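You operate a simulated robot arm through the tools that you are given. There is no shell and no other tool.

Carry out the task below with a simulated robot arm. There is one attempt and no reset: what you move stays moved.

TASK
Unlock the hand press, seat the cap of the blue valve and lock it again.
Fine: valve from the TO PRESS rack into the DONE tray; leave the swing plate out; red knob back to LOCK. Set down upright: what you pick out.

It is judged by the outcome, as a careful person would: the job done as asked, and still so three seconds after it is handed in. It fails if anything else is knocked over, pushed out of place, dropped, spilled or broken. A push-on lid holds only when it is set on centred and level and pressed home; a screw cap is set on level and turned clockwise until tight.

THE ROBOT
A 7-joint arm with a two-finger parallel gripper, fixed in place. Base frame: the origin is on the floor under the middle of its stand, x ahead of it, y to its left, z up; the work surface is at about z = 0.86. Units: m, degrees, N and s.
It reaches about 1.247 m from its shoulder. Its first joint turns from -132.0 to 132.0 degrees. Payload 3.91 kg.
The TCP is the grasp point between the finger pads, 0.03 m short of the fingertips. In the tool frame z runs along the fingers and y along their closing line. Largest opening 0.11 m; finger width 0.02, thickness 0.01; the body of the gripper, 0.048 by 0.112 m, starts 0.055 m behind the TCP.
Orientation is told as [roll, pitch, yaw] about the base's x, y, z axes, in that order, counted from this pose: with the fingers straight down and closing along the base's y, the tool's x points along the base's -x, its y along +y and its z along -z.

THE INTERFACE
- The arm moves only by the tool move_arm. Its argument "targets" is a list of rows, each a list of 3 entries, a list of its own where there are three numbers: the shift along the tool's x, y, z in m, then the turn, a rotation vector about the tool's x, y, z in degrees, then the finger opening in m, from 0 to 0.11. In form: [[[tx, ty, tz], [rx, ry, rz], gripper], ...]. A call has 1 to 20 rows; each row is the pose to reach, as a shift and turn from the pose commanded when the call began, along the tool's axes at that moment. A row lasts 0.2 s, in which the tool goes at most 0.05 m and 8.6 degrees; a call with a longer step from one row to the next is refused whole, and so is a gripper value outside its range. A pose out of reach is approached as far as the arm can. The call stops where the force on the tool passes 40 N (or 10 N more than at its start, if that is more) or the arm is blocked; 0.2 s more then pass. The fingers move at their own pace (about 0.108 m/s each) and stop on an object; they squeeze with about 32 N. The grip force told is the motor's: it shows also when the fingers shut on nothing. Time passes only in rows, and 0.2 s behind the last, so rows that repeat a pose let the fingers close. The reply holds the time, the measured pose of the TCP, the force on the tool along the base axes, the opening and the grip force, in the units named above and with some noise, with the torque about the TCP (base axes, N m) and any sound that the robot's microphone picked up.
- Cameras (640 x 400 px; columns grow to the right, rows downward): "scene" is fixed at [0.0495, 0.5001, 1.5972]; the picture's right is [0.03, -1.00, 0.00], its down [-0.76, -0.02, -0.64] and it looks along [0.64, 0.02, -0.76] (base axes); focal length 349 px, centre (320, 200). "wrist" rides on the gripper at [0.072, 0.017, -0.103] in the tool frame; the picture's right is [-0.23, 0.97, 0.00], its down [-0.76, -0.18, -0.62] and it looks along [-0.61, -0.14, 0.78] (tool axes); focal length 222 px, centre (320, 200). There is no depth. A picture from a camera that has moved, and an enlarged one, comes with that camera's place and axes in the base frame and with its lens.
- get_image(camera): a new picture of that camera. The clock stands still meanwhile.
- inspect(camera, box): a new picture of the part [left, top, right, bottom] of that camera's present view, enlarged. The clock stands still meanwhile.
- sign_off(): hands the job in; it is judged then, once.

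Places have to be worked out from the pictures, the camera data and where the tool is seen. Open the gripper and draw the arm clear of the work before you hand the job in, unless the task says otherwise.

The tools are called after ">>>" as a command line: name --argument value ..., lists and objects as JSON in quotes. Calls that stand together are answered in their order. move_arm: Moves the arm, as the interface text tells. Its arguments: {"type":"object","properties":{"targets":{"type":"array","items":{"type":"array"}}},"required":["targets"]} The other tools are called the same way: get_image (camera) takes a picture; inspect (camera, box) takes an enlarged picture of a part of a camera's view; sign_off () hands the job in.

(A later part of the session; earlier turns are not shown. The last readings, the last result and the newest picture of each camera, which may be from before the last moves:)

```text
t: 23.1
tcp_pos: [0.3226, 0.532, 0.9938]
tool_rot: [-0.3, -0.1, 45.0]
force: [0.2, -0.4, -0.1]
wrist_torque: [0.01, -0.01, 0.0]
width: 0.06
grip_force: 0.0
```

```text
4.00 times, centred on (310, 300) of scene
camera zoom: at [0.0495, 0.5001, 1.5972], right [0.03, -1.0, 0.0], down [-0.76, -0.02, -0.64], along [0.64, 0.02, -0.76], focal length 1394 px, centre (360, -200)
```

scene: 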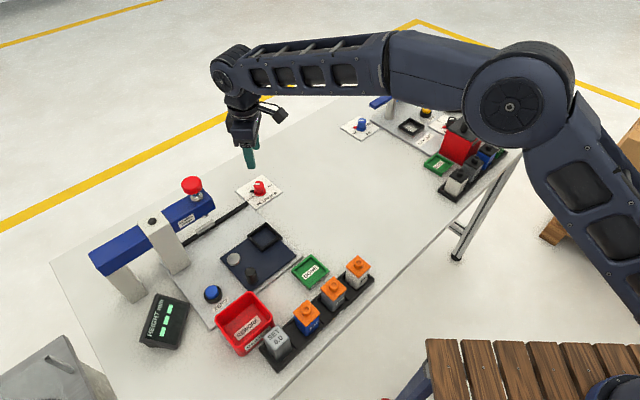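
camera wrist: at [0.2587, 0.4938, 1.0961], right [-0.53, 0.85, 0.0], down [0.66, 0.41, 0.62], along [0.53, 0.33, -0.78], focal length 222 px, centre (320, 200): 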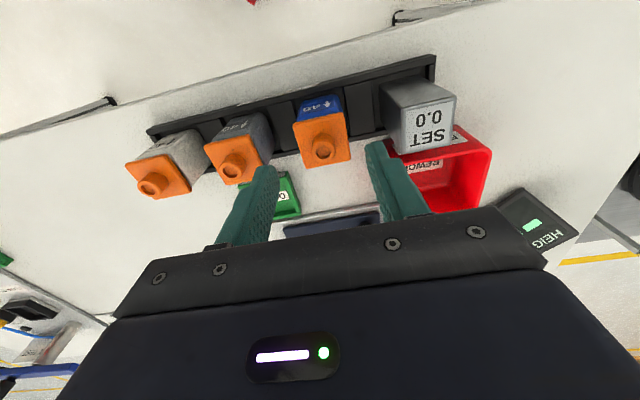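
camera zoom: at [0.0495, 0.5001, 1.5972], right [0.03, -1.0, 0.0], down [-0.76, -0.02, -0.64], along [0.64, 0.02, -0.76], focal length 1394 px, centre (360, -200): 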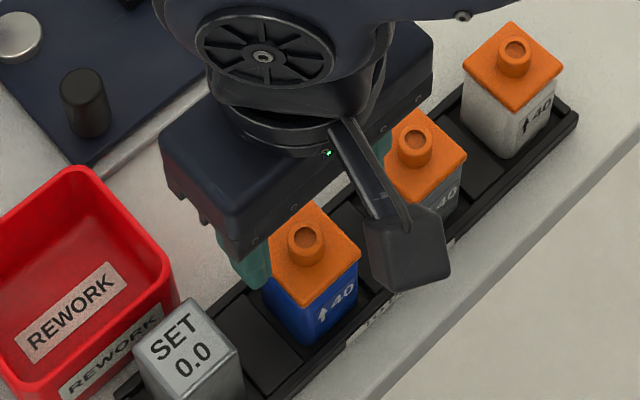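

The camera puts the nub at tool offset (−2 mm, +2.3 mm) and the cap edges parallel to the closing line. I correct that and lower so the fingertips straddle the body (TCP z≈0.915).

>>> move_arm --targets '[[[-0.002, 0.0023, 0.01], [0, 0, 0], 0.06], [[-0.002, 0.0023, 0.03], [0, 0, 0], 0.06], [[-0.002, 0.0023, 0.05], [0, 0, 0], 0.06], [[-0.002, 0.0023, 0.065], [0, 0, 0], 0.06], [[-0.002, 0.0023, 0.078], [0, 0, 0], 0.06], [[-0.002, 0.0023, 0.078], [0, 0, 0], 0.06]]'

>>> get_image --camera "wrist"

>>> inspect --camera "wrist" --box '[250, 110, 400, 220]'

>>> inspect --camera "scene" --box '[250, 270, 350, 360]'

```text
t: 24.5
tcp_pos: [0.3214, 0.5351, 0.9148]
tool_rot: [-0.2, 0.1, 44.9]
force: [-0.2, -0.8, 0.3]
wrist_torque: [-0.02, -0.01, -0.03]
width: 0.0599
grip_force: 0.1
```

```text
taken
camera wrist: at [0.258, 0.4968, 1.0175], right [-0.53, 0.85, 0.0], down [0.66, 0.41, 0.62], along [0.53, 0.33, -0.78], focal length 222 px, centre (320, 200)
```

wrist: 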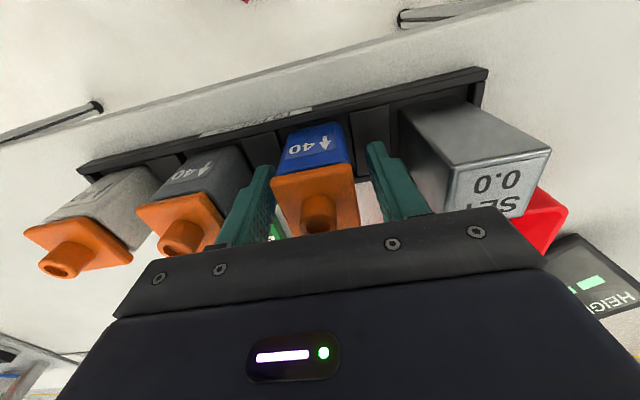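

```text
3.64 times, centred on (325, 165) of wrist
camera zoom: at [0.258, 0.4968, 1.0175], right [-0.53, 0.85, 0.0], down [0.66, 0.41, 0.62], along [0.53, 0.33, -0.78], focal length 808 px, centre (302, 327)
```

zoom: 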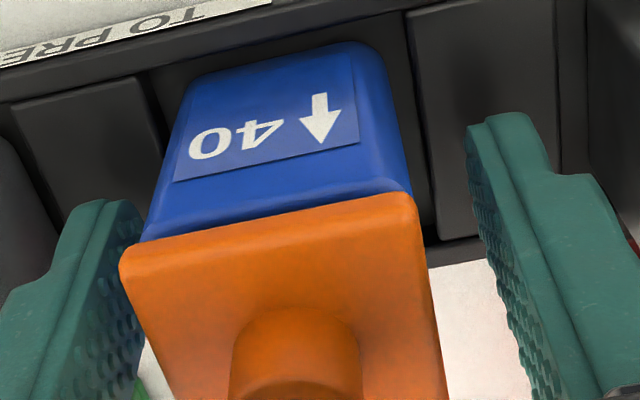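

```text
4.44 times, centred on (300, 315) of scene
camera zoom: at [0.0495, 0.5001, 1.5972], right [0.03, -1.0, 0.0], down [-0.76, -0.02, -0.64], along [0.64, 0.02, -0.76], focal length 1549 px, centre (409, -311)
```

zoom: 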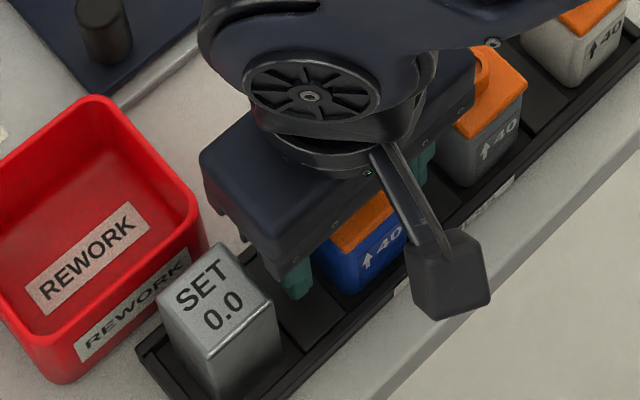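

The valve is centred between the fingers to within 1 mm. I close gently and read the width.

>>> move_arm --targets '[[[0, -0.0005, 0], [0, 0, 0], 0.05], [[0, -0.0005, 0], [0, 0, 0], 0.044], [[0, -0.0005, 0], [0, 0, 0], 0.04], [[0, -0.0005, 0], [0, 0, 0], 0.036], [[0, -0.0005, 0], [0, 0, 0], 0.036]]'

>>> inspect --camera "wrist" --box '[250, 110, 400, 220]'

```text
t: 25.7
tcp_pos: [0.323, 0.5354, 0.9151]
tool_rot: [-0.2, 0.0, 44.8]
force: [-0.2, 0.1, 0.2]
wrist_torque: [0.02, -0.02, 0.0]
width: 0.0394
grip_force: 32.3
```

```text
3.64 times, centred on (325, 165) of wrist
camera zoom: at [0.2586, 0.4968, 1.0178], right [-0.53, 0.85, 0.0], down [0.66, 0.41, 0.62], along [0.53, 0.33, -0.78], focal length 808 px, centre (302, 327)
```

zoom: 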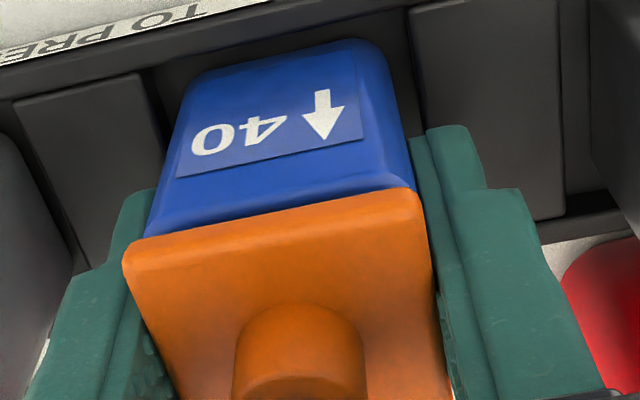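

The grip is at 0.0394 m with no side load. I make a 4 mm test lift and check whether body and cap rise together.

>>> move_arm --targets '[[[0, 0, -0.002], [0, 0, 0], 0.03], [[0, 0, -0.004], [0, 0, 0], 0.03], [[0, 0, -0.004], [0, 0, 0], 0.03]]'

>>> inspect --camera "wrist" --box '[250, 110, 400, 220]'

>>> inspect --camera "scene" --box '[270, 280, 350, 350]'

```text
t: 26.5
tcp_pos: [0.3227, 0.5352, 0.9196]
tool_rot: [-0.1, 0.1, 44.9]
force: [-0.3, 0.0, -1.2]
wrist_torque: [0.02, -0.02, -0.01]
width: 0.0396
grip_force: 31.8
```

```text
3.64 times, centred on (325, 165) of wrist
camera zoom: at [0.2588, 0.497, 1.0222], right [-0.53, 0.85, 0.0], down [0.66, 0.41, 0.62], along [0.53, 0.33, -0.78], focal length 808 px, centre (302, 327)
```

zoom: 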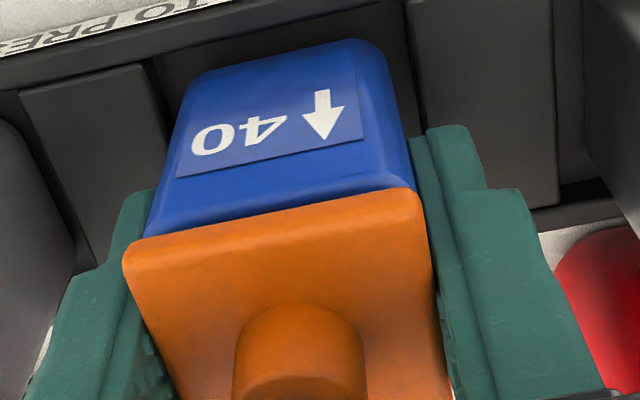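

```text
5.71 times, centred on (310, 315) of scene
camera zoom: at [0.0495, 0.5001, 1.5972], right [0.03, -1.0, 0.0], down [-0.76, -0.02, -0.64], along [0.64, 0.02, -0.76], focal length 1992 px, centre (377, -457)
```

zoom: 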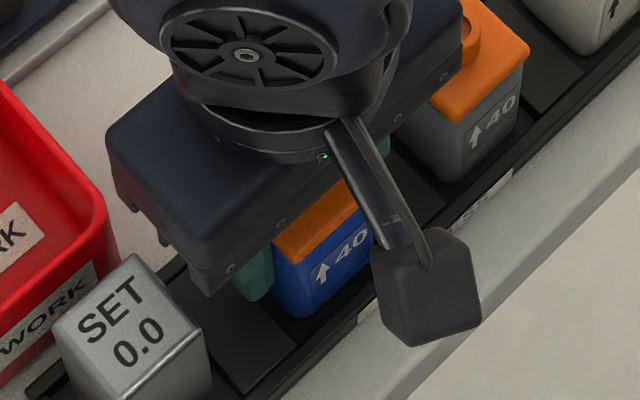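

Body and cap rise together (the label stays fixed relative to the fingers, and about 1.2 N of weight shows). I lift clear and carry it toward the nest at about (0.5275, 0.652).

>>> move_arm --targets '[[[0, 0, -0.02], [0, 0, 0], 0.03], [[0, 0, -0.05], [0, 0, 0], 0.03], [[0, 0, -0.085], [0, 0, 0], 0.03], [[0, 0, -0.12], [0, 0, 0], 0.03], [[-0.01, -0.003, -0.14], [0, 0, 0], 0.03], [[-0.04, -0.011, -0.14], [0, 0, 0], 0.03], [[-0.08, -0.022, -0.14], [0, 0, 0], 0.03], [[-0.12, -0.033, -0.14], [0, 0, 0], 0.03], [[-0.16, -0.044, -0.14], [0, 0, 0], 0.03], [[-0.195, -0.053, -0.14], [0, 0, 0], 0.03], [[-0.218, -0.06, -0.14], [0, 0, 0], 0.03], [[-0.2274, -0.0622, -0.14], [0, 0, 0], 0.03], [[-0.2274, -0.0622, -0.14], [0, 0, 0], 0.03]]'

>>> get_image --camera "wrist"

>>> get_image --camera "scene"

```text
t: 29.3
tcp_pos: [0.528, 0.6516, 1.0577]
tool_rot: [-0.3, 0.1, 44.9]
force: [-0.7, 0.3, -1.9]
wrist_torque: [0.0, -0.01, -0.01]
width: 0.0395
grip_force: 32.2
```

```text
taken
camera wrist: at [0.4635, 0.6143, 1.1609], right [-0.53, 0.85, 0.0], down [0.66, 0.41, 0.62], along [0.53, 0.33, -0.78], focal length 222 px, centre (320, 200)
```

wrist: 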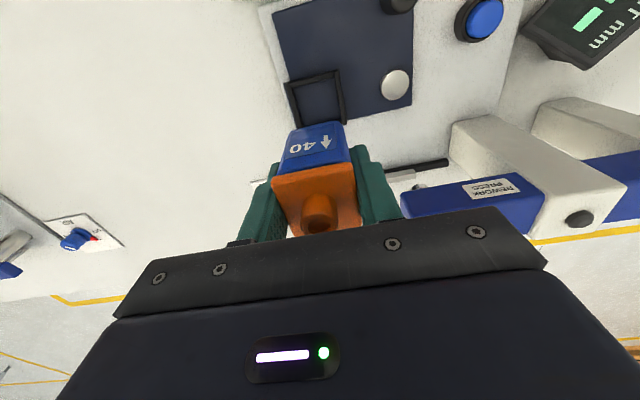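

```text
taken
```

scene: 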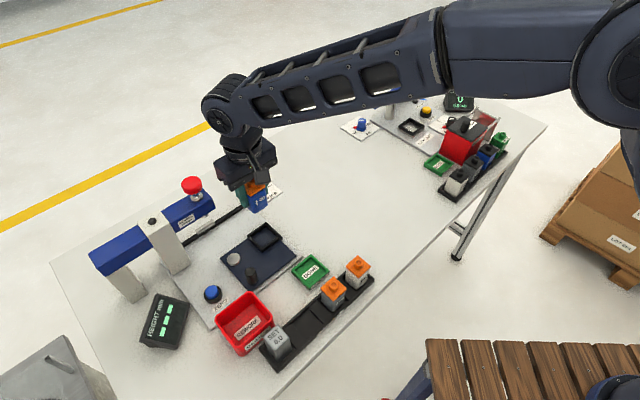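

The nest is visible below the held valve, so I enlarge it to measure its place and orientation.

>>> inspect --camera "wrist" --box '[260, 50, 420, 150]'

>>> inspect --camera "scene" --box '[215, 205, 315, 295]'

```text
4.00 times, centred on (340, 100) of wrist
camera zoom: at [0.4635, 0.6143, 1.1609], right [-0.53, 0.85, 0.0], down [0.66, 0.41, 0.62], along [0.53, 0.33, -0.78], focal length 888 px, centre (240, 600)
```

zoom: 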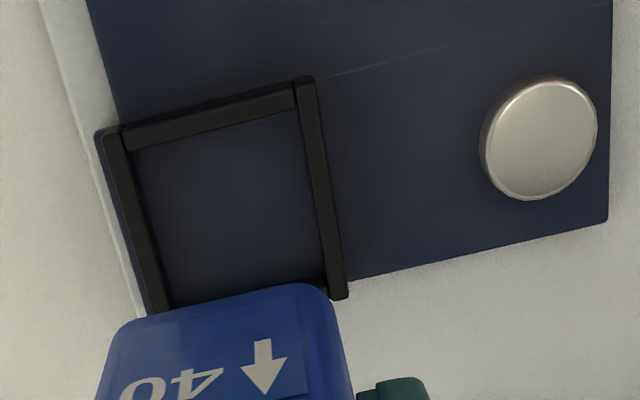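

```text
4.44 times, centred on (265, 250) of scene
camera zoom: at [0.0495, 0.5001, 1.5972], right [0.03, -1.0, 0.0], down [-0.76, -0.02, -0.64], along [0.64, 0.02, -0.76], focal length 1549 px, centre (564, -22)
```

zoom: 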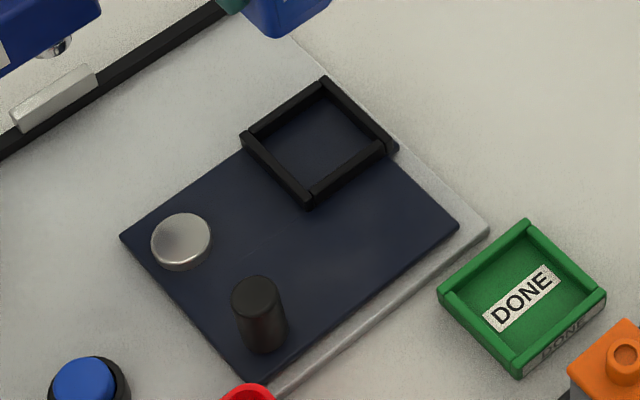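

The nest frame is square to the tool, with its centre about 1.5 mm in +e1 from the valve axis and clearance of about 3 mm per side. I correct and lower to just above the rim for a check.

>>> move_arm --targets '[[[0.0003, -0.0015, 0.03], [0, 0, 0], 0.03], [[0.0003, -0.0015, 0.06], [0, 0, 0], 0.03], [[0.0003, -0.0015, 0.08], [0, 0, 0], 0.03], [[0.0003, -0.0015, 0.095], [0, 0, 0], 0.03], [[0.0003, -0.0015, 0.095], [0, 0, 0], 0.03]]'

>>> inspect --camera "wrist" --box '[250, 60, 410, 160]'

>>> inspect --camera "scene" --box '[215, 195, 315, 285]'

```text
t: 30.5
tcp_pos: [0.5279, 0.6511, 0.9637]
tool_rot: [-0.1, 0.1, 44.9]
force: [-0.2, -0.1, -0.8]
wrist_torque: [0.02, 0.01, -0.03]
width: 0.0396
grip_force: 31.9
```

```text
4.00 times, centred on (330, 110) of wrist
camera zoom: at [0.4638, 0.6127, 1.0663], right [-0.53, 0.85, 0.0], down [0.66, 0.41, 0.62], along [0.53, 0.33, -0.78], focal length 888 px, centre (280, 560)
```

zoom: 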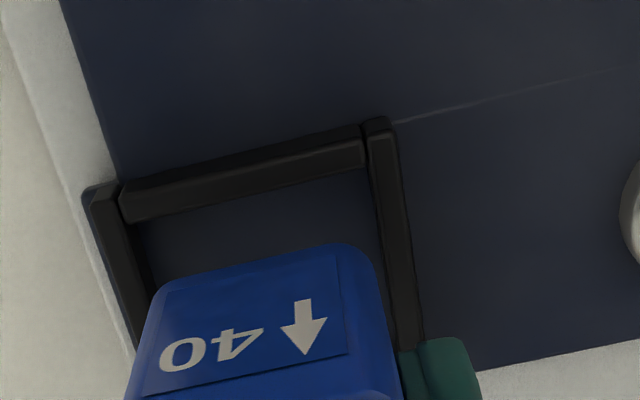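

```text
4.44 times, centred on (265, 240) of scene
camera zoom: at [0.0495, 0.5001, 1.5972], right [0.03, -1.0, 0.0], down [-0.76, -0.02, -0.64], along [0.64, 0.02, -0.76], focal length 1549 px, centre (564, 22)
```

zoom: 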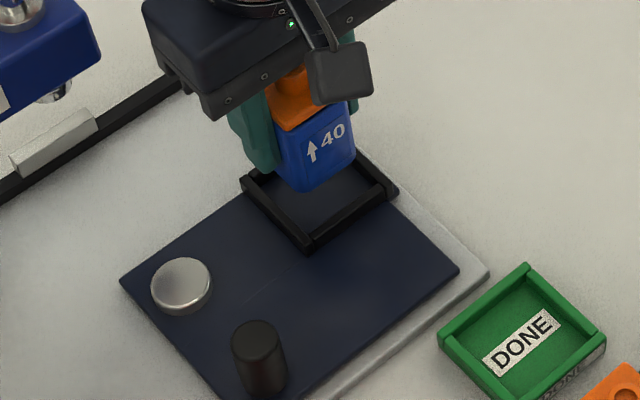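

The nest centre reads at tool (+1.3, −1.3 mm), so I apply that correction and lower until just above the expected floor.

>>> move_arm --targets '[[[0.0015, -0.0013, 0.005], [0, 0, 0], 0.03], [[0.0015, -0.0013, 0.012], [0, 0, 0], 0.03], [[0.0015, -0.0013, 0.018], [0, 0, 0], 0.03], [[0.0015, -0.0013, 0.024], [0, 0, 0], 0.03], [[0.0015, -0.0013, 0.028], [0, 0, 0], 0.03], [[0.0015, -0.0013, 0.028], [0, 0, 0], 0.03]]'

>>> inspect --camera "wrist" --box '[250, 60, 410, 180]'

>>> inspect --camera "scene" --box '[225, 195, 305, 265]'

```text
t: 31.9
tcp_pos: [0.5281, 0.6486, 0.9344]
tool_rot: [-0.3, 0.0, 44.8]
force: [1.0, 0.0, -0.7]
wrist_torque: [0.01, -0.02, -0.03]
width: 0.0394
grip_force: 31.9
```

```text
3.33 times, centred on (330, 120) of wrist
camera zoom: at [0.4644, 0.6103, 1.0388], right [-0.53, 0.85, 0.0], down [0.66, 0.41, 0.62], along [0.53, 0.33, -0.78], focal length 740 px, centre (287, 467)
```

zoom: 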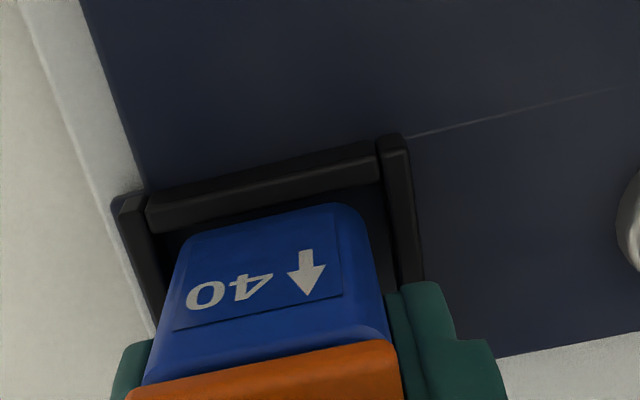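

```text
5.71 times, centred on (265, 230) of scene
camera zoom: at [0.0495, 0.5001, 1.5972], right [0.03, -1.0, 0.0], down [-0.76, -0.02, -0.64], along [0.64, 0.02, -0.76], focal length 1992 px, centre (634, 29)
```

zoom: 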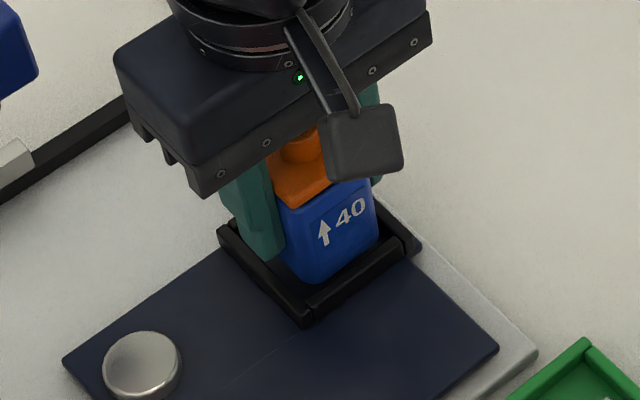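

The valve base is entering the nest, evenly spaced from the bars. I lower in small steps and watch the vertical force.

>>> move_arm --targets '[[[0, 0, 0.002], [0, 0, 0], 0.03], [[0, 0, 0.004], [0, 0, 0], 0.03], [[0, 0, 0.004], [0, 0, 0], 0.03]]'

```text
t: 32.7
tcp_pos: [0.5287, 0.6492, 0.9318]
tool_rot: [-0.1, 0.1, 45.0]
force: [0.0, 0.6, -1.2]
wrist_torque: [0.0, -0.02, -0.04]
width: 0.0398
grip_force: 31.7
```

No contact yet (still only the valve's weight), so I lower a little further.

>>> move_arm --targets '[[[0, 0, 0.0015], [0, 0, 0], 0.03], [[0, 0, 0.003], [0, 0, 0], 0.03], [[0, 0, 0.003], [0, 0, 0], 0.03]]'

```text
t: 33.5
tcp_pos: [0.5269, 0.6492, 0.9283]
tool_rot: [-0.2, 0.1, 44.9]
force: [-1.0, -0.2, -1.3]
wrist_torque: [-0.01, 0.02, 0.02]
width: 0.04
grip_force: 32.0
```

Still no contact at TCP z≈0.928. I continue by 2 mm and look.

>>> move_arm --targets '[[[0, 0, 0.001], [0, 0, 0], 0.03], [[0, 0, 0.002], [0, 0, 0], 0.03], [[0, 0, 0.002], [0, 0, 0], 0.03]]'

>>> inspect --camera "scene" --box '[225, 195, 305, 265]'

>>> inspect --camera "wrist" --box '[250, 60, 410, 180]'

```text
t: 34.3
tcp_pos: [0.5282, 0.6479, 0.9257]
tool_rot: [-0.3, 0.1, 44.9]
force: [-0.2, -0.6, -0.5]
wrist_torque: [0.0, 0.0, 0.01]
width: 0.0394
grip_force: 31.8
```

```text
5.71 times, centred on (265, 230) of scene
camera zoom: at [0.0495, 0.5001, 1.5972], right [0.03, -1.0, 0.0], down [-0.76, -0.02, -0.64], along [0.64, 0.02, -0.76], focal length 1992 px, centre (634, 29)
```

zoom: 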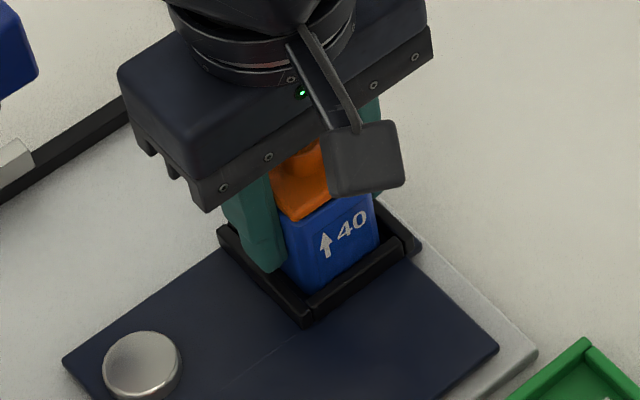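

```text
3.33 times, centred on (330, 120) of wrist
camera zoom: at [0.4643, 0.6107, 1.0298], right [-0.53, 0.85, 0.0], down [0.66, 0.41, 0.62], along [0.53, 0.33, -0.78], focal length 740 px, centre (287, 467)
```

zoom: 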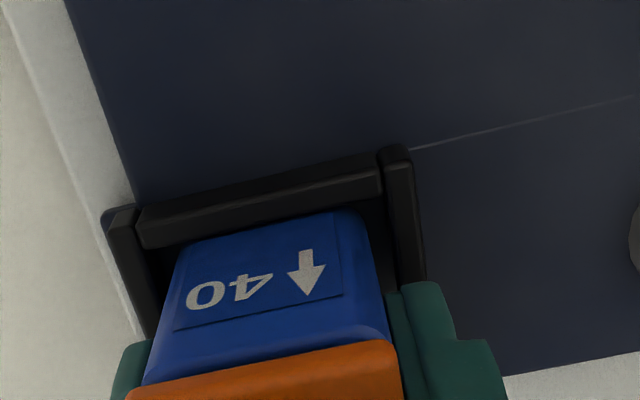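

The base is inside the nest but not yet on its floor. I keep lowering in 1–1.5 mm steps.

>>> move_arm --targets '[[[0, 0, 0.001], [0, 0, 0], 0.03], [[0, 0, 0.002], [0, 0, 0], 0.03], [[0, 0, 0.002], [0, 0, 0], 0.03]]'

```text
t: 35.1
tcp_pos: [0.5284, 0.6492, 0.9243]
tool_rot: [-0.1, 0.2, 45.0]
force: [1.3, 0.3, -0.9]
wrist_torque: [-0.05, 0.02, 0.0]
width: 0.0395
grip_force: 32.1
```

>>> move_arm --targets '[[[0, 0, 0.001], [0, 0, 0], 0.03], [[0, 0, 0.002], [0, 0, 0], 0.03], [[0, 0, 0.002], [0, 0, 0], 0.03]]'

>>> inspect --camera "scene" --box '[235, 205, 295, 265]'

```text
t: 35.9
tcp_pos: [0.5279, 0.6487, 0.9246]
tool_rot: [0.0, -0.1, 44.8]
force: [0.9, -2.0, 21.6]
wrist_torque: [-0.15, 0.22, -0.02]
width: 0.0397
grip_force: 32.1
```

```text
6.67 times, centred on (265, 235) of scene
camera zoom: at [0.0495, 0.5001, 1.5972], right [0.03, -1.0, 0.0], down [-0.76, -0.02, -0.64], along [0.64, 0.02, -0.76], focal length 2324 px, centre (687, -33)
```

zoom: 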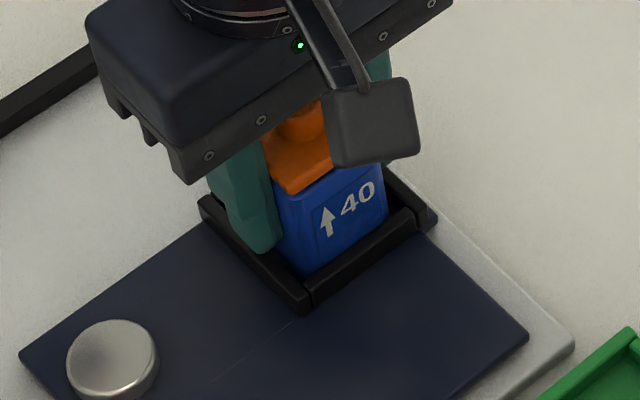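

Contact: Fz is now 21.6 N. I check from the wrist view whether it is the valve's base on the floor rather than fingertips on the frame.

>>> inspect --camera "wrist" --box '[260, 90, 400, 190]'

>>> get_image --camera "wrist"

```text
4.00 times, centred on (330, 140) of wrist
camera zoom: at [0.4645, 0.6106, 1.0275], right [-0.53, 0.85, 0.0], down [0.66, 0.41, 0.62], along [0.53, 0.33, -0.78], focal length 888 px, centre (280, 440)
```

zoom: 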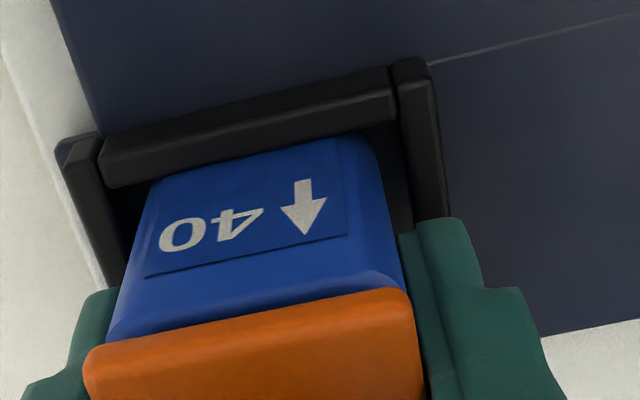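

```text
taken
camera wrist: at [0.4645, 0.6106, 1.0275], right [-0.53, 0.85, 0.0], down [0.66, 0.41, 0.62], along [0.53, 0.33, -0.78], focal length 222 px, centre (320, 200)
```

wrist: 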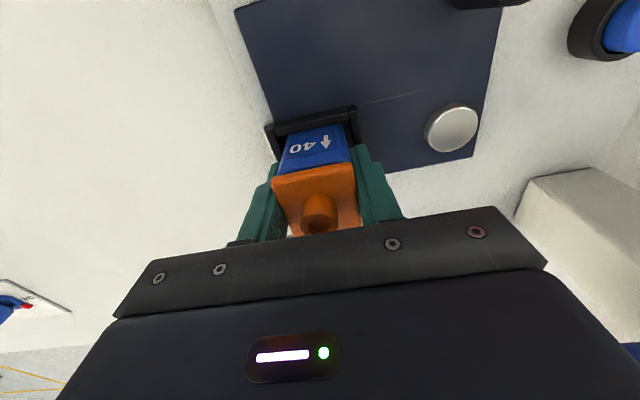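

The frame top works out at z≈0.88, well below the fingertips (≈0.894), so the valve base is on the nest floor. I relieve the load by 1 mm, then open the fingers slowly.

>>> move_arm --targets '[[[0, 0, -0.001], [0, 0, 0], 0.03], [[0, 0, -0.001], [0, 0, 0], 0.044], [[0, 0, -0.001], [0, 0, 0], 0.05], [[0, 0, -0.001], [0, 0, 0], 0.06], [[0, 0, -0.001], [0, 0, 0], 0.06]]'

>>> inspect --camera "wrist" --box '[240, 90, 400, 200]'

```text
t: 37.1
tcp_pos: [0.5287, 0.6481, 0.9235]
tool_rot: [-0.1, 0.2, 44.9]
force: [-0.3, 0.3, 0.6]
wrist_torque: [0.0, 0.01, 0.0]
width: 0.0598
grip_force: 0.2
```

```text
3.64 times, centred on (320, 145) of wrist
camera zoom: at [0.4646, 0.6107, 1.0267], right [-0.53, 0.85, 0.0], down [0.66, 0.41, 0.62], along [0.53, 0.33, -0.78], focal length 808 px, centre (320, 400)
```

zoom: 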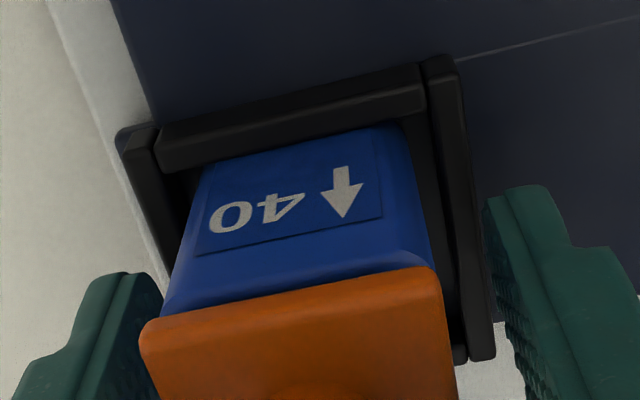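

The valve stands upright in the nest. I rise straight up and look at the whole.

>>> move_arm --targets '[[[0, 0, -0.015], [0, 0, 0], 0.06], [[0, 0, -0.04], [0, 0, 0], 0.06], [[0, 0, -0.08], [0, 0, 0], 0.06], [[0, 0, -0.12], [0, 0, 0], 0.06], [[0, 0, -0.155], [0, 0, 0], 0.06], [[0, 0, -0.155], [0, 0, 0], 0.06]]'

>>> get_image --camera "wrist"

>>> inspect --camera "scene" --box '[150, 160, 310, 290]'

>>> inspect --camera "scene" --box '[235, 195, 295, 265]'

```text
t: 38.5
tcp_pos: [0.5274, 0.6471, 1.0809]
tool_rot: [-0.1, 0.1, 44.9]
force: [0.1, 0.2, -0.1]
wrist_torque: [0.0, 0.02, -0.02]
width: 0.0599
grip_force: 0.1
```

```text
taken
camera wrist: at [0.4638, 0.6097, 1.1844], right [-0.53, 0.85, 0.0], down [0.66, 0.41, 0.62], along [0.53, 0.33, -0.78], focal length 222 px, centre (320, 200)
```

wrist: 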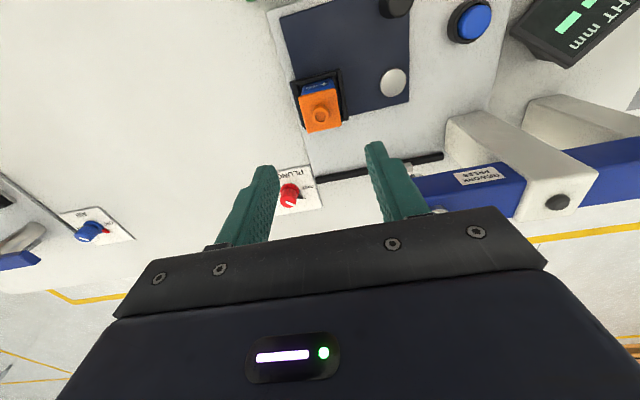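

```text
3.08 times, centred on (230, 225) of scene
camera zoom: at [0.0495, 0.5001, 1.5972], right [0.03, -1.0, 0.0], down [-0.76, -0.02, -0.64], along [0.64, 0.02, -0.76], focal length 1072 px, centre (597, 123)
```

zoom: 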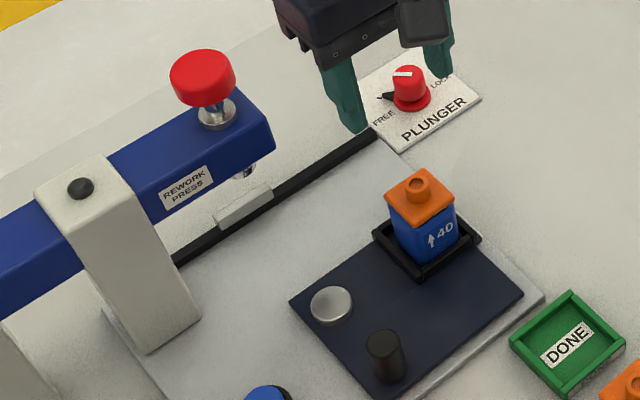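

```text
5.71 times, centred on (265, 230) of scene
camera zoom: at [0.0495, 0.5001, 1.5972], right [0.03, -1.0, 0.0], down [-0.76, -0.02, -0.64], along [0.64, 0.02, -0.76], focal length 1992 px, centre (634, 29)
```

zoom: 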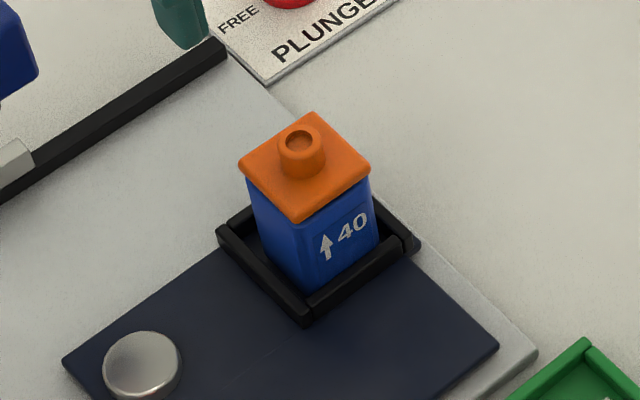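

The valve stands well in the nest. The handle post works out at about (0.412, 0.663), top z≈0.92, directly along −e2 from the pivot at (0.4655, 0.716), so a 90° CCW swing brings the nest under the plunger. I move above the handle.

>>> move_arm --targets '[[[0.012, 0.015, 0], [0, 0, 0], 0.05], [[0.035, 0.046, 0], [0, 0, 0], 0.05], [[0.058, 0.077, 0], [0, 0, 0], 0.05], [[0.0703, 0.0928, 0.02], [0, 0, 0], 0.05], [[0.0703, 0.0928, 0.06], [0, 0, 0], 0.05], [[0.0703, 0.0928, 0.06], [0, 0, 0], 0.05]]'

>>> get_image --camera "wrist"

>>> inspect --camera "wrist" --box '[260, 80, 400, 180]'

>>> inspect --camera "scene" --box '[180, 180, 340, 320]'

```text
t: 39.9
tcp_pos: [0.4115, 0.6628, 1.0182]
tool_rot: [-0.2, 0.1, 44.9]
force: [-0.3, 0.2, -0.3]
wrist_torque: [0.02, -0.02, -0.03]
width: 0.0501
grip_force: 0.0
```

```text
taken
camera wrist: at [0.3484, 0.6246, 1.1218], right [-0.53, 0.85, 0.0], down [0.66, 0.41, 0.62], along [0.53, 0.33, -0.78], focal length 222 px, centre (320, 200)
```

wrist: 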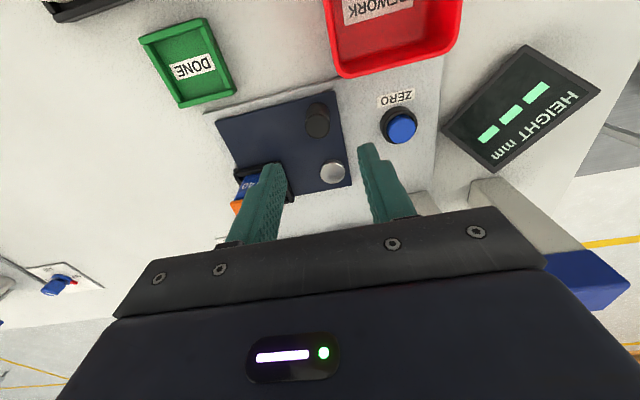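

```text
4.00 times, centred on (330, 130) of wrist
camera zoom: at [0.3484, 0.6246, 1.1218], right [-0.53, 0.85, 0.0], down [0.66, 0.41, 0.62], along [0.53, 0.33, -0.78], focal length 888 px, centre (280, 480)
```

zoom: 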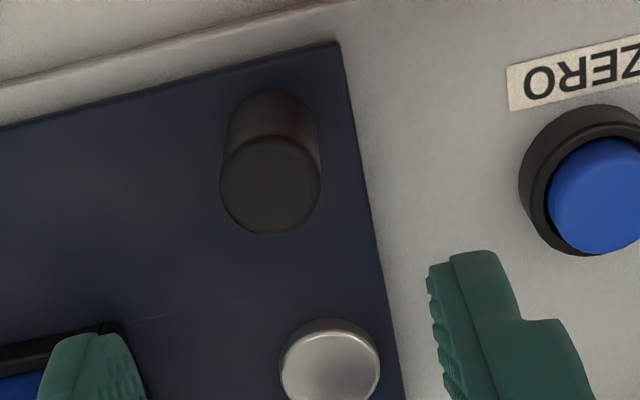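

```text
2.86 times, centred on (260, 250) of scene
camera zoom: at [0.0495, 0.5001, 1.5972], right [0.03, -1.0, 0.0], down [-0.76, -0.02, -0.64], along [0.64, 0.02, -0.76], focal length 996 px, centre (491, 57)
```

zoom: 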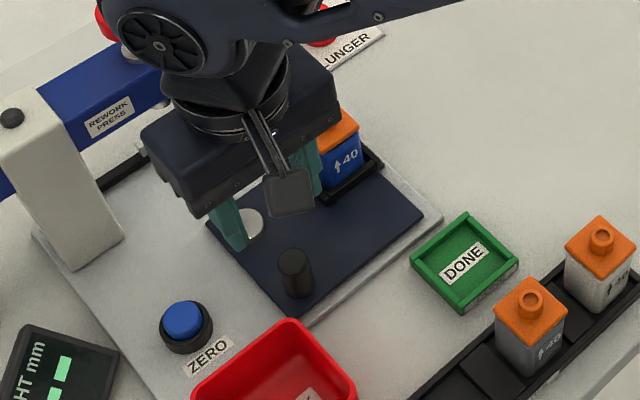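

The handle reads at (0.4128, 0.662), 2 mm off in tool −y, diameter about 22.5 mm. I lower with the fingers open around it, then narrow them to a loose cage.

>>> move_arm --targets '[[[0, -0.002, 0.03], [0, 0, 0], 0.05], [[0, -0.002, 0.06], [0, 0, 0], 0.05], [[0, -0.002, 0.085], [0, 0, 0], 0.05], [[0, -0.002, 0.102], [0, 0, 0], 0.05], [[0, -0.002, 0.102], [0, 0, 0], 0.045], [[0, -0.002, 0.102], [0, 0, 0], 0.04], [[0, -0.002, 0.102], [0, 0, 0], 0.04]]'

>>> inspect --camera "wrist" --box '[240, 100, 400, 220]'

>>> inspect --camera "scene" --box '[200, 200, 320, 300]'

```text
t: 41.5
tcp_pos: [0.4143, 0.6624, 0.9178]
tool_rot: [-0.2, 0.2, 44.8]
force: [1.1, -0.4, 0.8]
wrist_torque: [-0.04, 0.01, 0.02]
width: 0.04
grip_force: 0.0
```

```text
3.33 times, centred on (320, 160) of wrist
camera zoom: at [0.3501, 0.6245, 1.021], right [-0.53, 0.85, 0.0], down [0.66, 0.41, 0.62], along [0.53, 0.33, -0.78], focal length 740 px, centre (320, 333)
```

zoom: 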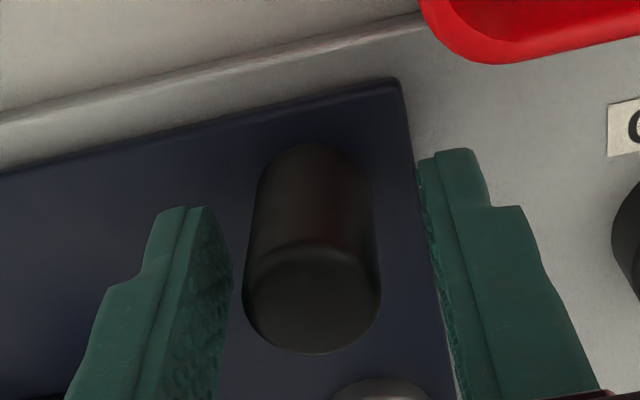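

```text
4.00 times, centred on (260, 250) of scene
camera zoom: at [0.0495, 0.5001, 1.5972], right [0.03, -1.0, 0.0], down [-0.76, -0.02, -0.64], along [0.64, 0.02, -0.76], focal length 1394 px, centre (560, 0)
```

zoom: 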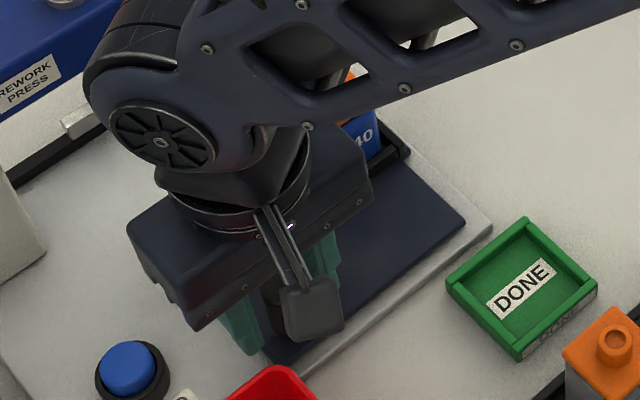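

The handle is inside the cage, about 2.5 mm toward the leading finger. I centre on it and narrow to a 32 mm loose cage.

>>> move_arm --targets '[[[0, -0.0015, 0], [0, 0, 0], 0.038], [[0, -0.0025, 0], [0, 0, 0], 0.034], [[0, -0.0025, 0], [0, 0, 0], 0.032], [[0, -0.0025, 0], [0, 0, 0], 0.032]]'

>>> inspect --camera "wrist" --box '[240, 100, 400, 220]'

```text
t: 42.5
tcp_pos: [0.416, 0.6613, 0.9173]
tool_rot: [-0.2, 0.1, 44.9]
force: [-0.1, 0.7, 0.1]
wrist_torque: [-0.04, -0.01, 0.02]
width: 0.032
grip_force: 0.0
```

```text
3.33 times, centred on (320, 160) of wrist
camera zoom: at [0.352, 0.6231, 1.0202], right [-0.53, 0.85, 0.0], down [0.66, 0.41, 0.62], along [0.53, 0.33, -0.78], focal length 740 px, centre (320, 333)
```

zoom: 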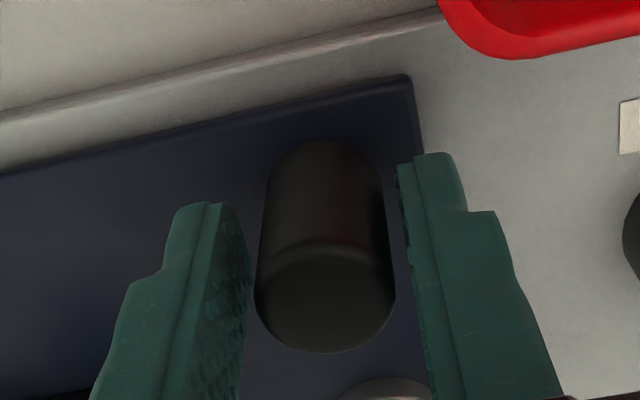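

The handle is centred in the cage. I swing the plate the first 45° CCW around the pivot in 5° steps with the tool turning along.

>>> move_arm --targets '[[[-0.00028, -0.00652, 0], [0, 0, -5], 0.032], [[-0.00114, -0.01299, 0], [0, 0, -10], 0.032], [[-0.00255, -0.01936, 0], [0, 0, -15], 0.032], [[-0.00451, -0.02558, 0], [0, 0, -20], 0.032], [[-0.00701, -0.03161, 0], [0, 0, -25], 0.032], [[-0.01002, -0.0374, 0], [0, 0, -30], 0.032], [[-0.01353, -0.0429, 0], [0, 0, -35], 0.032], [[-0.0175, -0.04808, 0], [0, 0, -40], 0.032], [[-0.02191, -0.05289, 0], [0, 0, -45], 0.032]]'

>>> get_image --camera "wrist"

>>> get_image --camera "scene"

```text
t: 44.5
tcp_pos: [0.4685, 0.6389, 0.9162]
tool_rot: [-0.2, 0.1, 90.0]
force: [-0.6, 0.0, 0.3]
wrist_torque: [-0.01, -0.01, -0.01]
width: 0.0319
grip_force: 0.0
```

```text
taken
camera wrist: at [0.4517, 0.5676, 1.0207], right [-0.97, 0.23, 0.0], down [0.18, 0.76, 0.62], along [0.14, 0.6, -0.78], focal length 222 px, centre (320, 200)
```

wrist: 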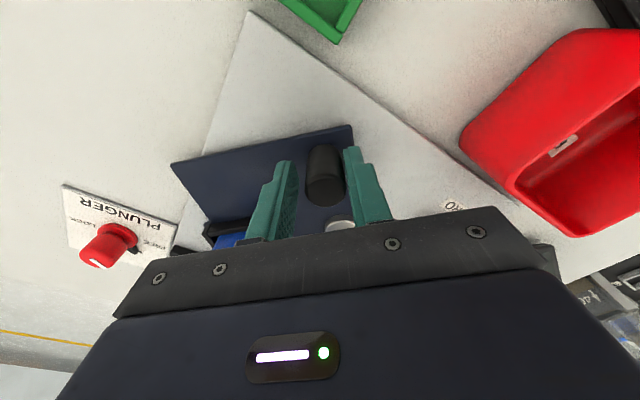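

```text
taken
```

scene: 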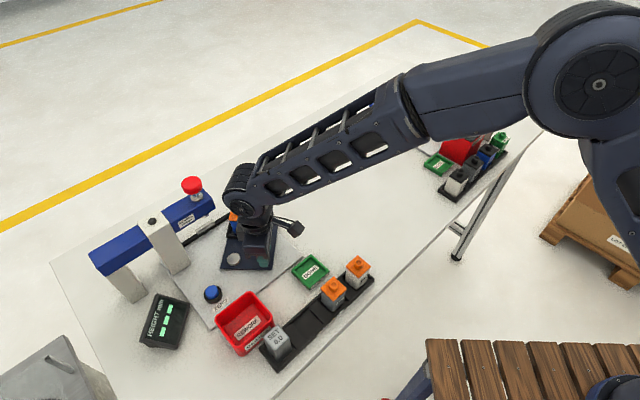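

The plate has swung about 45° with the valve still in the nest. I check clearance between the wrist and plunger before the second half.

>>> inspect --camera "scene" --box '[150, 150, 320, 280]'

>>> inspect --camera "wrist" --box '[160, 120, 400, 260]'

```text
3.08 times, centred on (235, 215) of scene
camera zoom: at [0.0495, 0.5001, 1.5972], right [0.03, -1.0, 0.0], down [-0.76, -0.02, -0.64], along [0.64, 0.02, -0.76], focal length 1072 px, centre (582, 154)
```

zoom: 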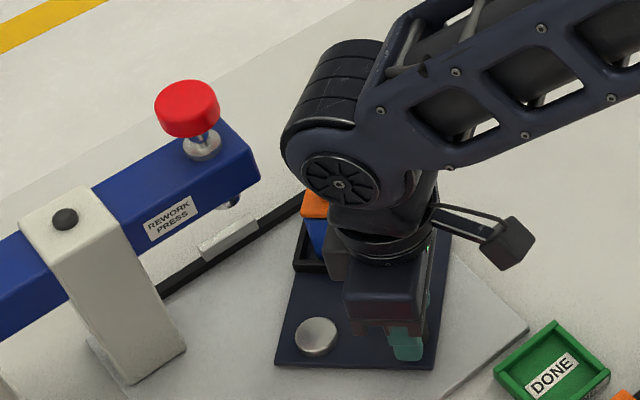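

```text
2.67 times, centred on (280, 190) of wrist
camera zoom: at [0.4517, 0.5676, 1.0207], right [-0.97, 0.23, 0.0], down [0.18, 0.76, 0.62], along [0.14, 0.6, -0.78], focal length 592 px, centre (427, 227)
```

zoom: 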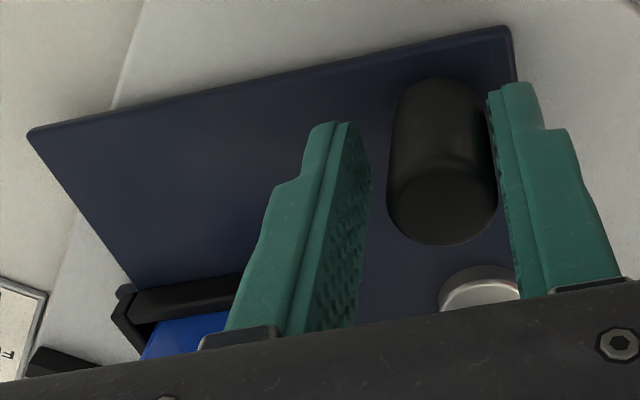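

The trailing finger pushes the handle cleanly and there is ample clearance. I continue the second 45°.

>>> move_arm --targets '[[[-0.00028, -0.00652, 0], [0, 0, -5], 0.032], [[-0.00114, -0.01299, 0], [0, 0, -10], 0.032], [[-0.00255, -0.01936, 0], [0, 0, -15], 0.032], [[-0.00451, -0.02558, 0], [0, 0, -20], 0.032], [[-0.00701, -0.03161, 0], [0, 0, -25], 0.032], [[-0.01002, -0.0374, 0], [0, 0, -30], 0.032], [[-0.01353, -0.0429, 0], [0, 0, -35], 0.032], [[-0.0175, -0.04808, 0], [0, 0, -40], 0.032], [[-0.02191, -0.05289, 0], [0, 0, -45], 0.032]]'

>>> get_image --camera "wrist"

>>> inspect --camera "scene" --box '[150, 150, 320, 280]'

```text
t: 46.5
tcp_pos: [0.5212, 0.6612, 0.9156]
tool_rot: [0.1, 0.1, 135.0]
force: [-0.5, -0.5, 0.7]
wrist_torque: [0.0, 0.0, -0.04]
width: 0.0321
grip_force: 0.0
```

```text
taken
camera wrist: at [0.56, 0.5992, 1.0195], right [-0.85, -0.53, 0.0], down [-0.41, 0.67, 0.62], along [-0.33, 0.53, -0.78], focal length 222 px, centre (320, 200)
```

wrist: 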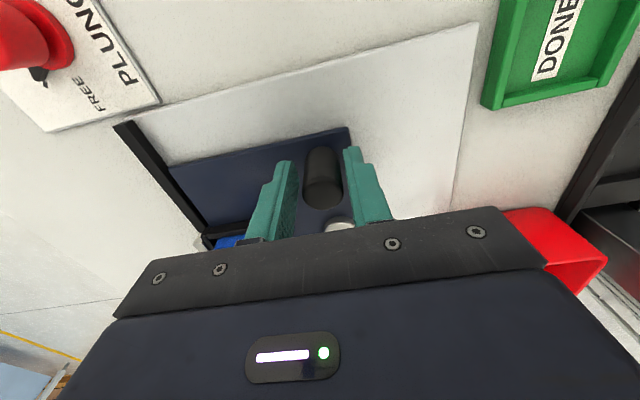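

```text
3.08 times, centred on (235, 215) of scene
camera zoom: at [0.0495, 0.5001, 1.5972], right [0.03, -1.0, 0.0], down [-0.76, -0.02, -0.64], along [0.64, 0.02, -0.76], focal length 1072 px, centre (582, 154)
```

zoom: 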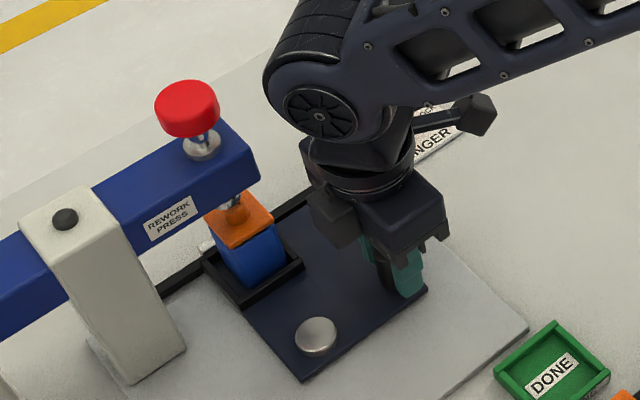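

The valve is nearly beneath the plunger, with a small wedge gap still between plate edge and the black stop bar. I push a few more degrees and watch for the stop.

>>> move_arm --targets '[[[0, -0.0013, 0], [0, 0, -1], 0.032], [[-5e-05, -0.0026, 0], [0, 0, -2], 0.032], [[-0.0001, -0.0039, 0], [0, 0, -3], 0.032], [[-0.0001, -0.0039, 0], [0, 0, -3], 0.032]]'

>>> inspect --camera "wrist" --box '[100, 100, 400, 260]'

>>> inspect --camera "scene" --box '[180, 190, 260, 270]'

```text
t: 47.5
tcp_pos: [0.5251, 0.6648, 0.9161]
tool_rot: [0.1, 0.2, 137.9]
force: [-3.8, -3.1, -0.1]
wrist_torque: [0.04, -0.01, -0.02]
width: 0.0339
grip_force: 2.3
```

```text
2.13 times, centred on (250, 180) of wrist
camera zoom: at [0.5663, 0.6038, 1.0197], right [-0.82, -0.57, 0.0], down [-0.45, 0.64, 0.62], along [-0.35, 0.51, -0.78], focal length 474 px, centre (469, 243)
```

zoom: 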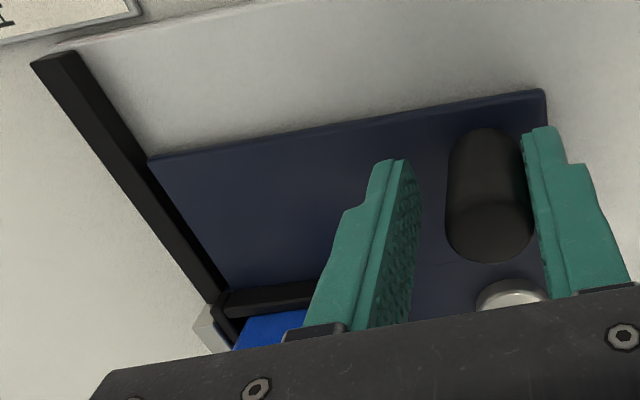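

```text
5.00 times, centred on (220, 230) of scene
camera zoom: at [0.0495, 0.5001, 1.5972], right [0.03, -1.0, 0.0], down [-0.76, -0.02, -0.64], along [0.64, 0.02, -0.76], focal length 1743 px, centre (820, 50)
```

zoom: 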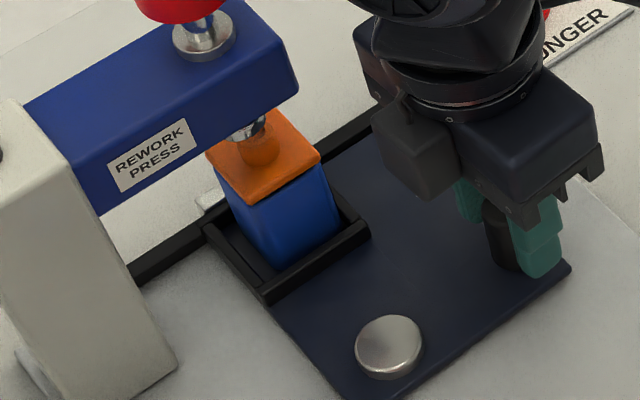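

A 5 N reaction along −e2 and the plate edge parallel with the bar show it is at the stop. I nudge 1 mm to seat it, then open the fingers and rise straight up off the handle.

>>> move_arm --targets '[[[0, -0.001, 0], [0, 0, 0], 0.032], [[0, -0.001, 0], [0, 0, 0], 0.032], [[0, 0, 0], [0, 0, 0], 0.036], [[0, 0.0015, 0], [0, 0, 0], 0.045], [[0, 0.0015, 0], [0, 0, 0], 0.045], [[0, 0.0015, -0.02], [0, 0, 0], 0.045], [[0, 0.0015, -0.06], [0, 0, 0], 0.045], [[0, 0.0015, -0.1], [0, 0, 0], 0.045]]'

>>> get_image --camera "wrist"

>>> inspect --camera "scene" --box '[160, 170, 280, 270]'

```text
t: 49.3
tcp_pos: [0.5237, 0.6649, 1.018]
tool_rot: [0.1, 0.1, 137.9]
force: [0.0, -0.6, 0.1]
wrist_torque: [-0.01, 0.03, -0.02]
width: 0.045
grip_force: 0.2
```

```text
taken
camera wrist: at [0.5658, 0.6051, 1.1219], right [-0.82, -0.57, 0.0], down [-0.45, 0.65, 0.62], along [-0.35, 0.51, -0.78], focal length 222 px, centre (320, 200)
```

wrist: 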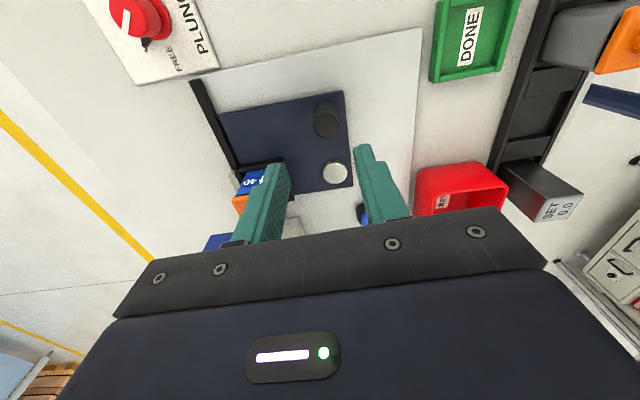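

```text
4.00 times, centred on (220, 220) of scene
camera zoom: at [0.0495, 0.5001, 1.5972], right [0.03, -1.0, 0.0], down [-0.76, -0.02, -0.64], along [0.64, 0.02, -0.76], focal length 1394 px, centre (720, 120)
```

zoom: 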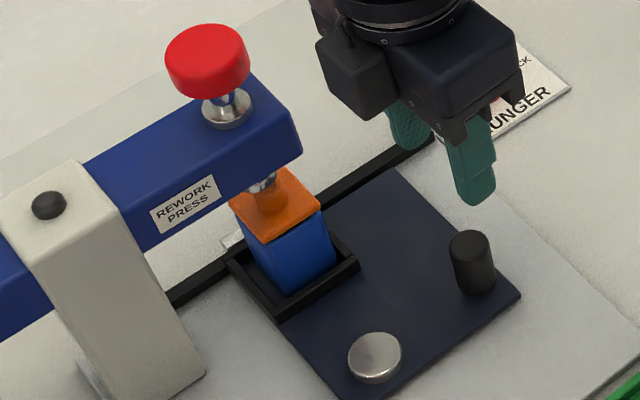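

The valve is now under the plunger with the swing plate against its stop. I rise to z≈1.2, close the fingers, turn to yaw 45° and move above the red mushroom head at about (0.528, 0.779).

>>> move_arm --targets '[[[0, 0, -0.045], [0, 0, 0], 0.03], [[0, 0, -0.09], [0, 0, 0], 0.0], [[0, 0, -0.135], [0, 0, 4], 0.0], [[0, 0, -0.18], [0, 0, 12], 0.0], [[-0.007, -0.008, -0.18], [0, 0, 20], 0.0], [[-0.015, -0.017, -0.18], [0, 0, 28], 0.0], [[-0.023, -0.027, -0.18], [0, 0, 36], 0.0], [[-0.031, -0.037, -0.18], [0, 0, 44], 0.0], [[-0.039, -0.047, -0.18], [0, 0, 52], 0.0], [[-0.047, -0.056, -0.18], [0, 0, 60], 0.0], [[-0.055, -0.066, -0.18], [0, 0, 68], 0.0], [[-0.063, -0.076, -0.18], [0, 0, 76], 0.0], [[-0.07, -0.084, -0.18], [0, 0, 84], 0.0], [[-0.0733, -0.0876, -0.18], [0, 0, 92.3], 0.0], [[-0.0733, -0.0876, -0.18], [0, 0, 92.9], 0.0]]'

>>> get_image --camera "wrist"

>>> inspect --camera "scene" --box '[120, 100, 280, 270]'

```text
t: 52.5
tcp_pos: [0.5267, 0.7793, 1.1966]
tool_rot: [-0.2, 0.1, 44.9]
force: [-0.6, -0.8, -0.1]
wrist_torque: [0.02, -0.04, 0.0]
width: 0.0
grip_force: 32.3
```

```text
taken
camera wrist: at [0.4637, 0.74, 1.3], right [-0.53, 0.85, 0.0], down [0.66, 0.41, 0.62], along [0.53, 0.33, -0.78], focal length 222 px, centre (320, 200)
```

wrist: 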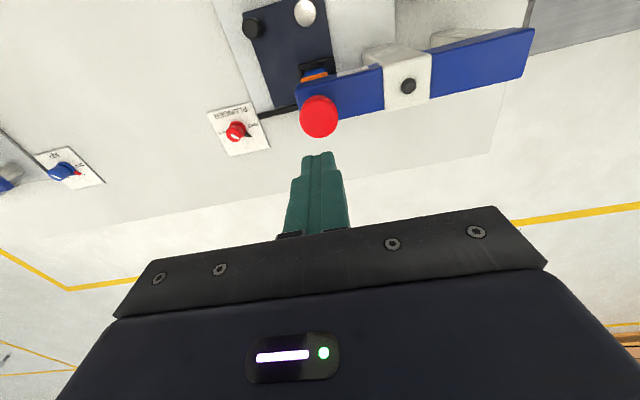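

```text
2.35 times, centred on (200, 185) of scene
camera zoom: at [0.0495, 0.5001, 1.5972], right [0.03, -1.0, 0.0], down [-0.76, -0.02, -0.64], along [0.64, 0.02, -0.76], focal length 820 px, centre (602, 235)
```

zoom: 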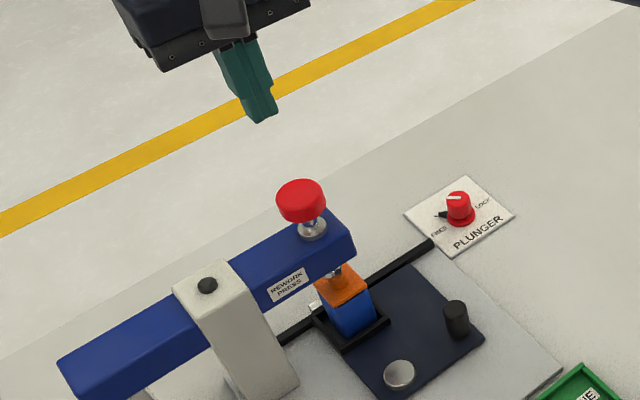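

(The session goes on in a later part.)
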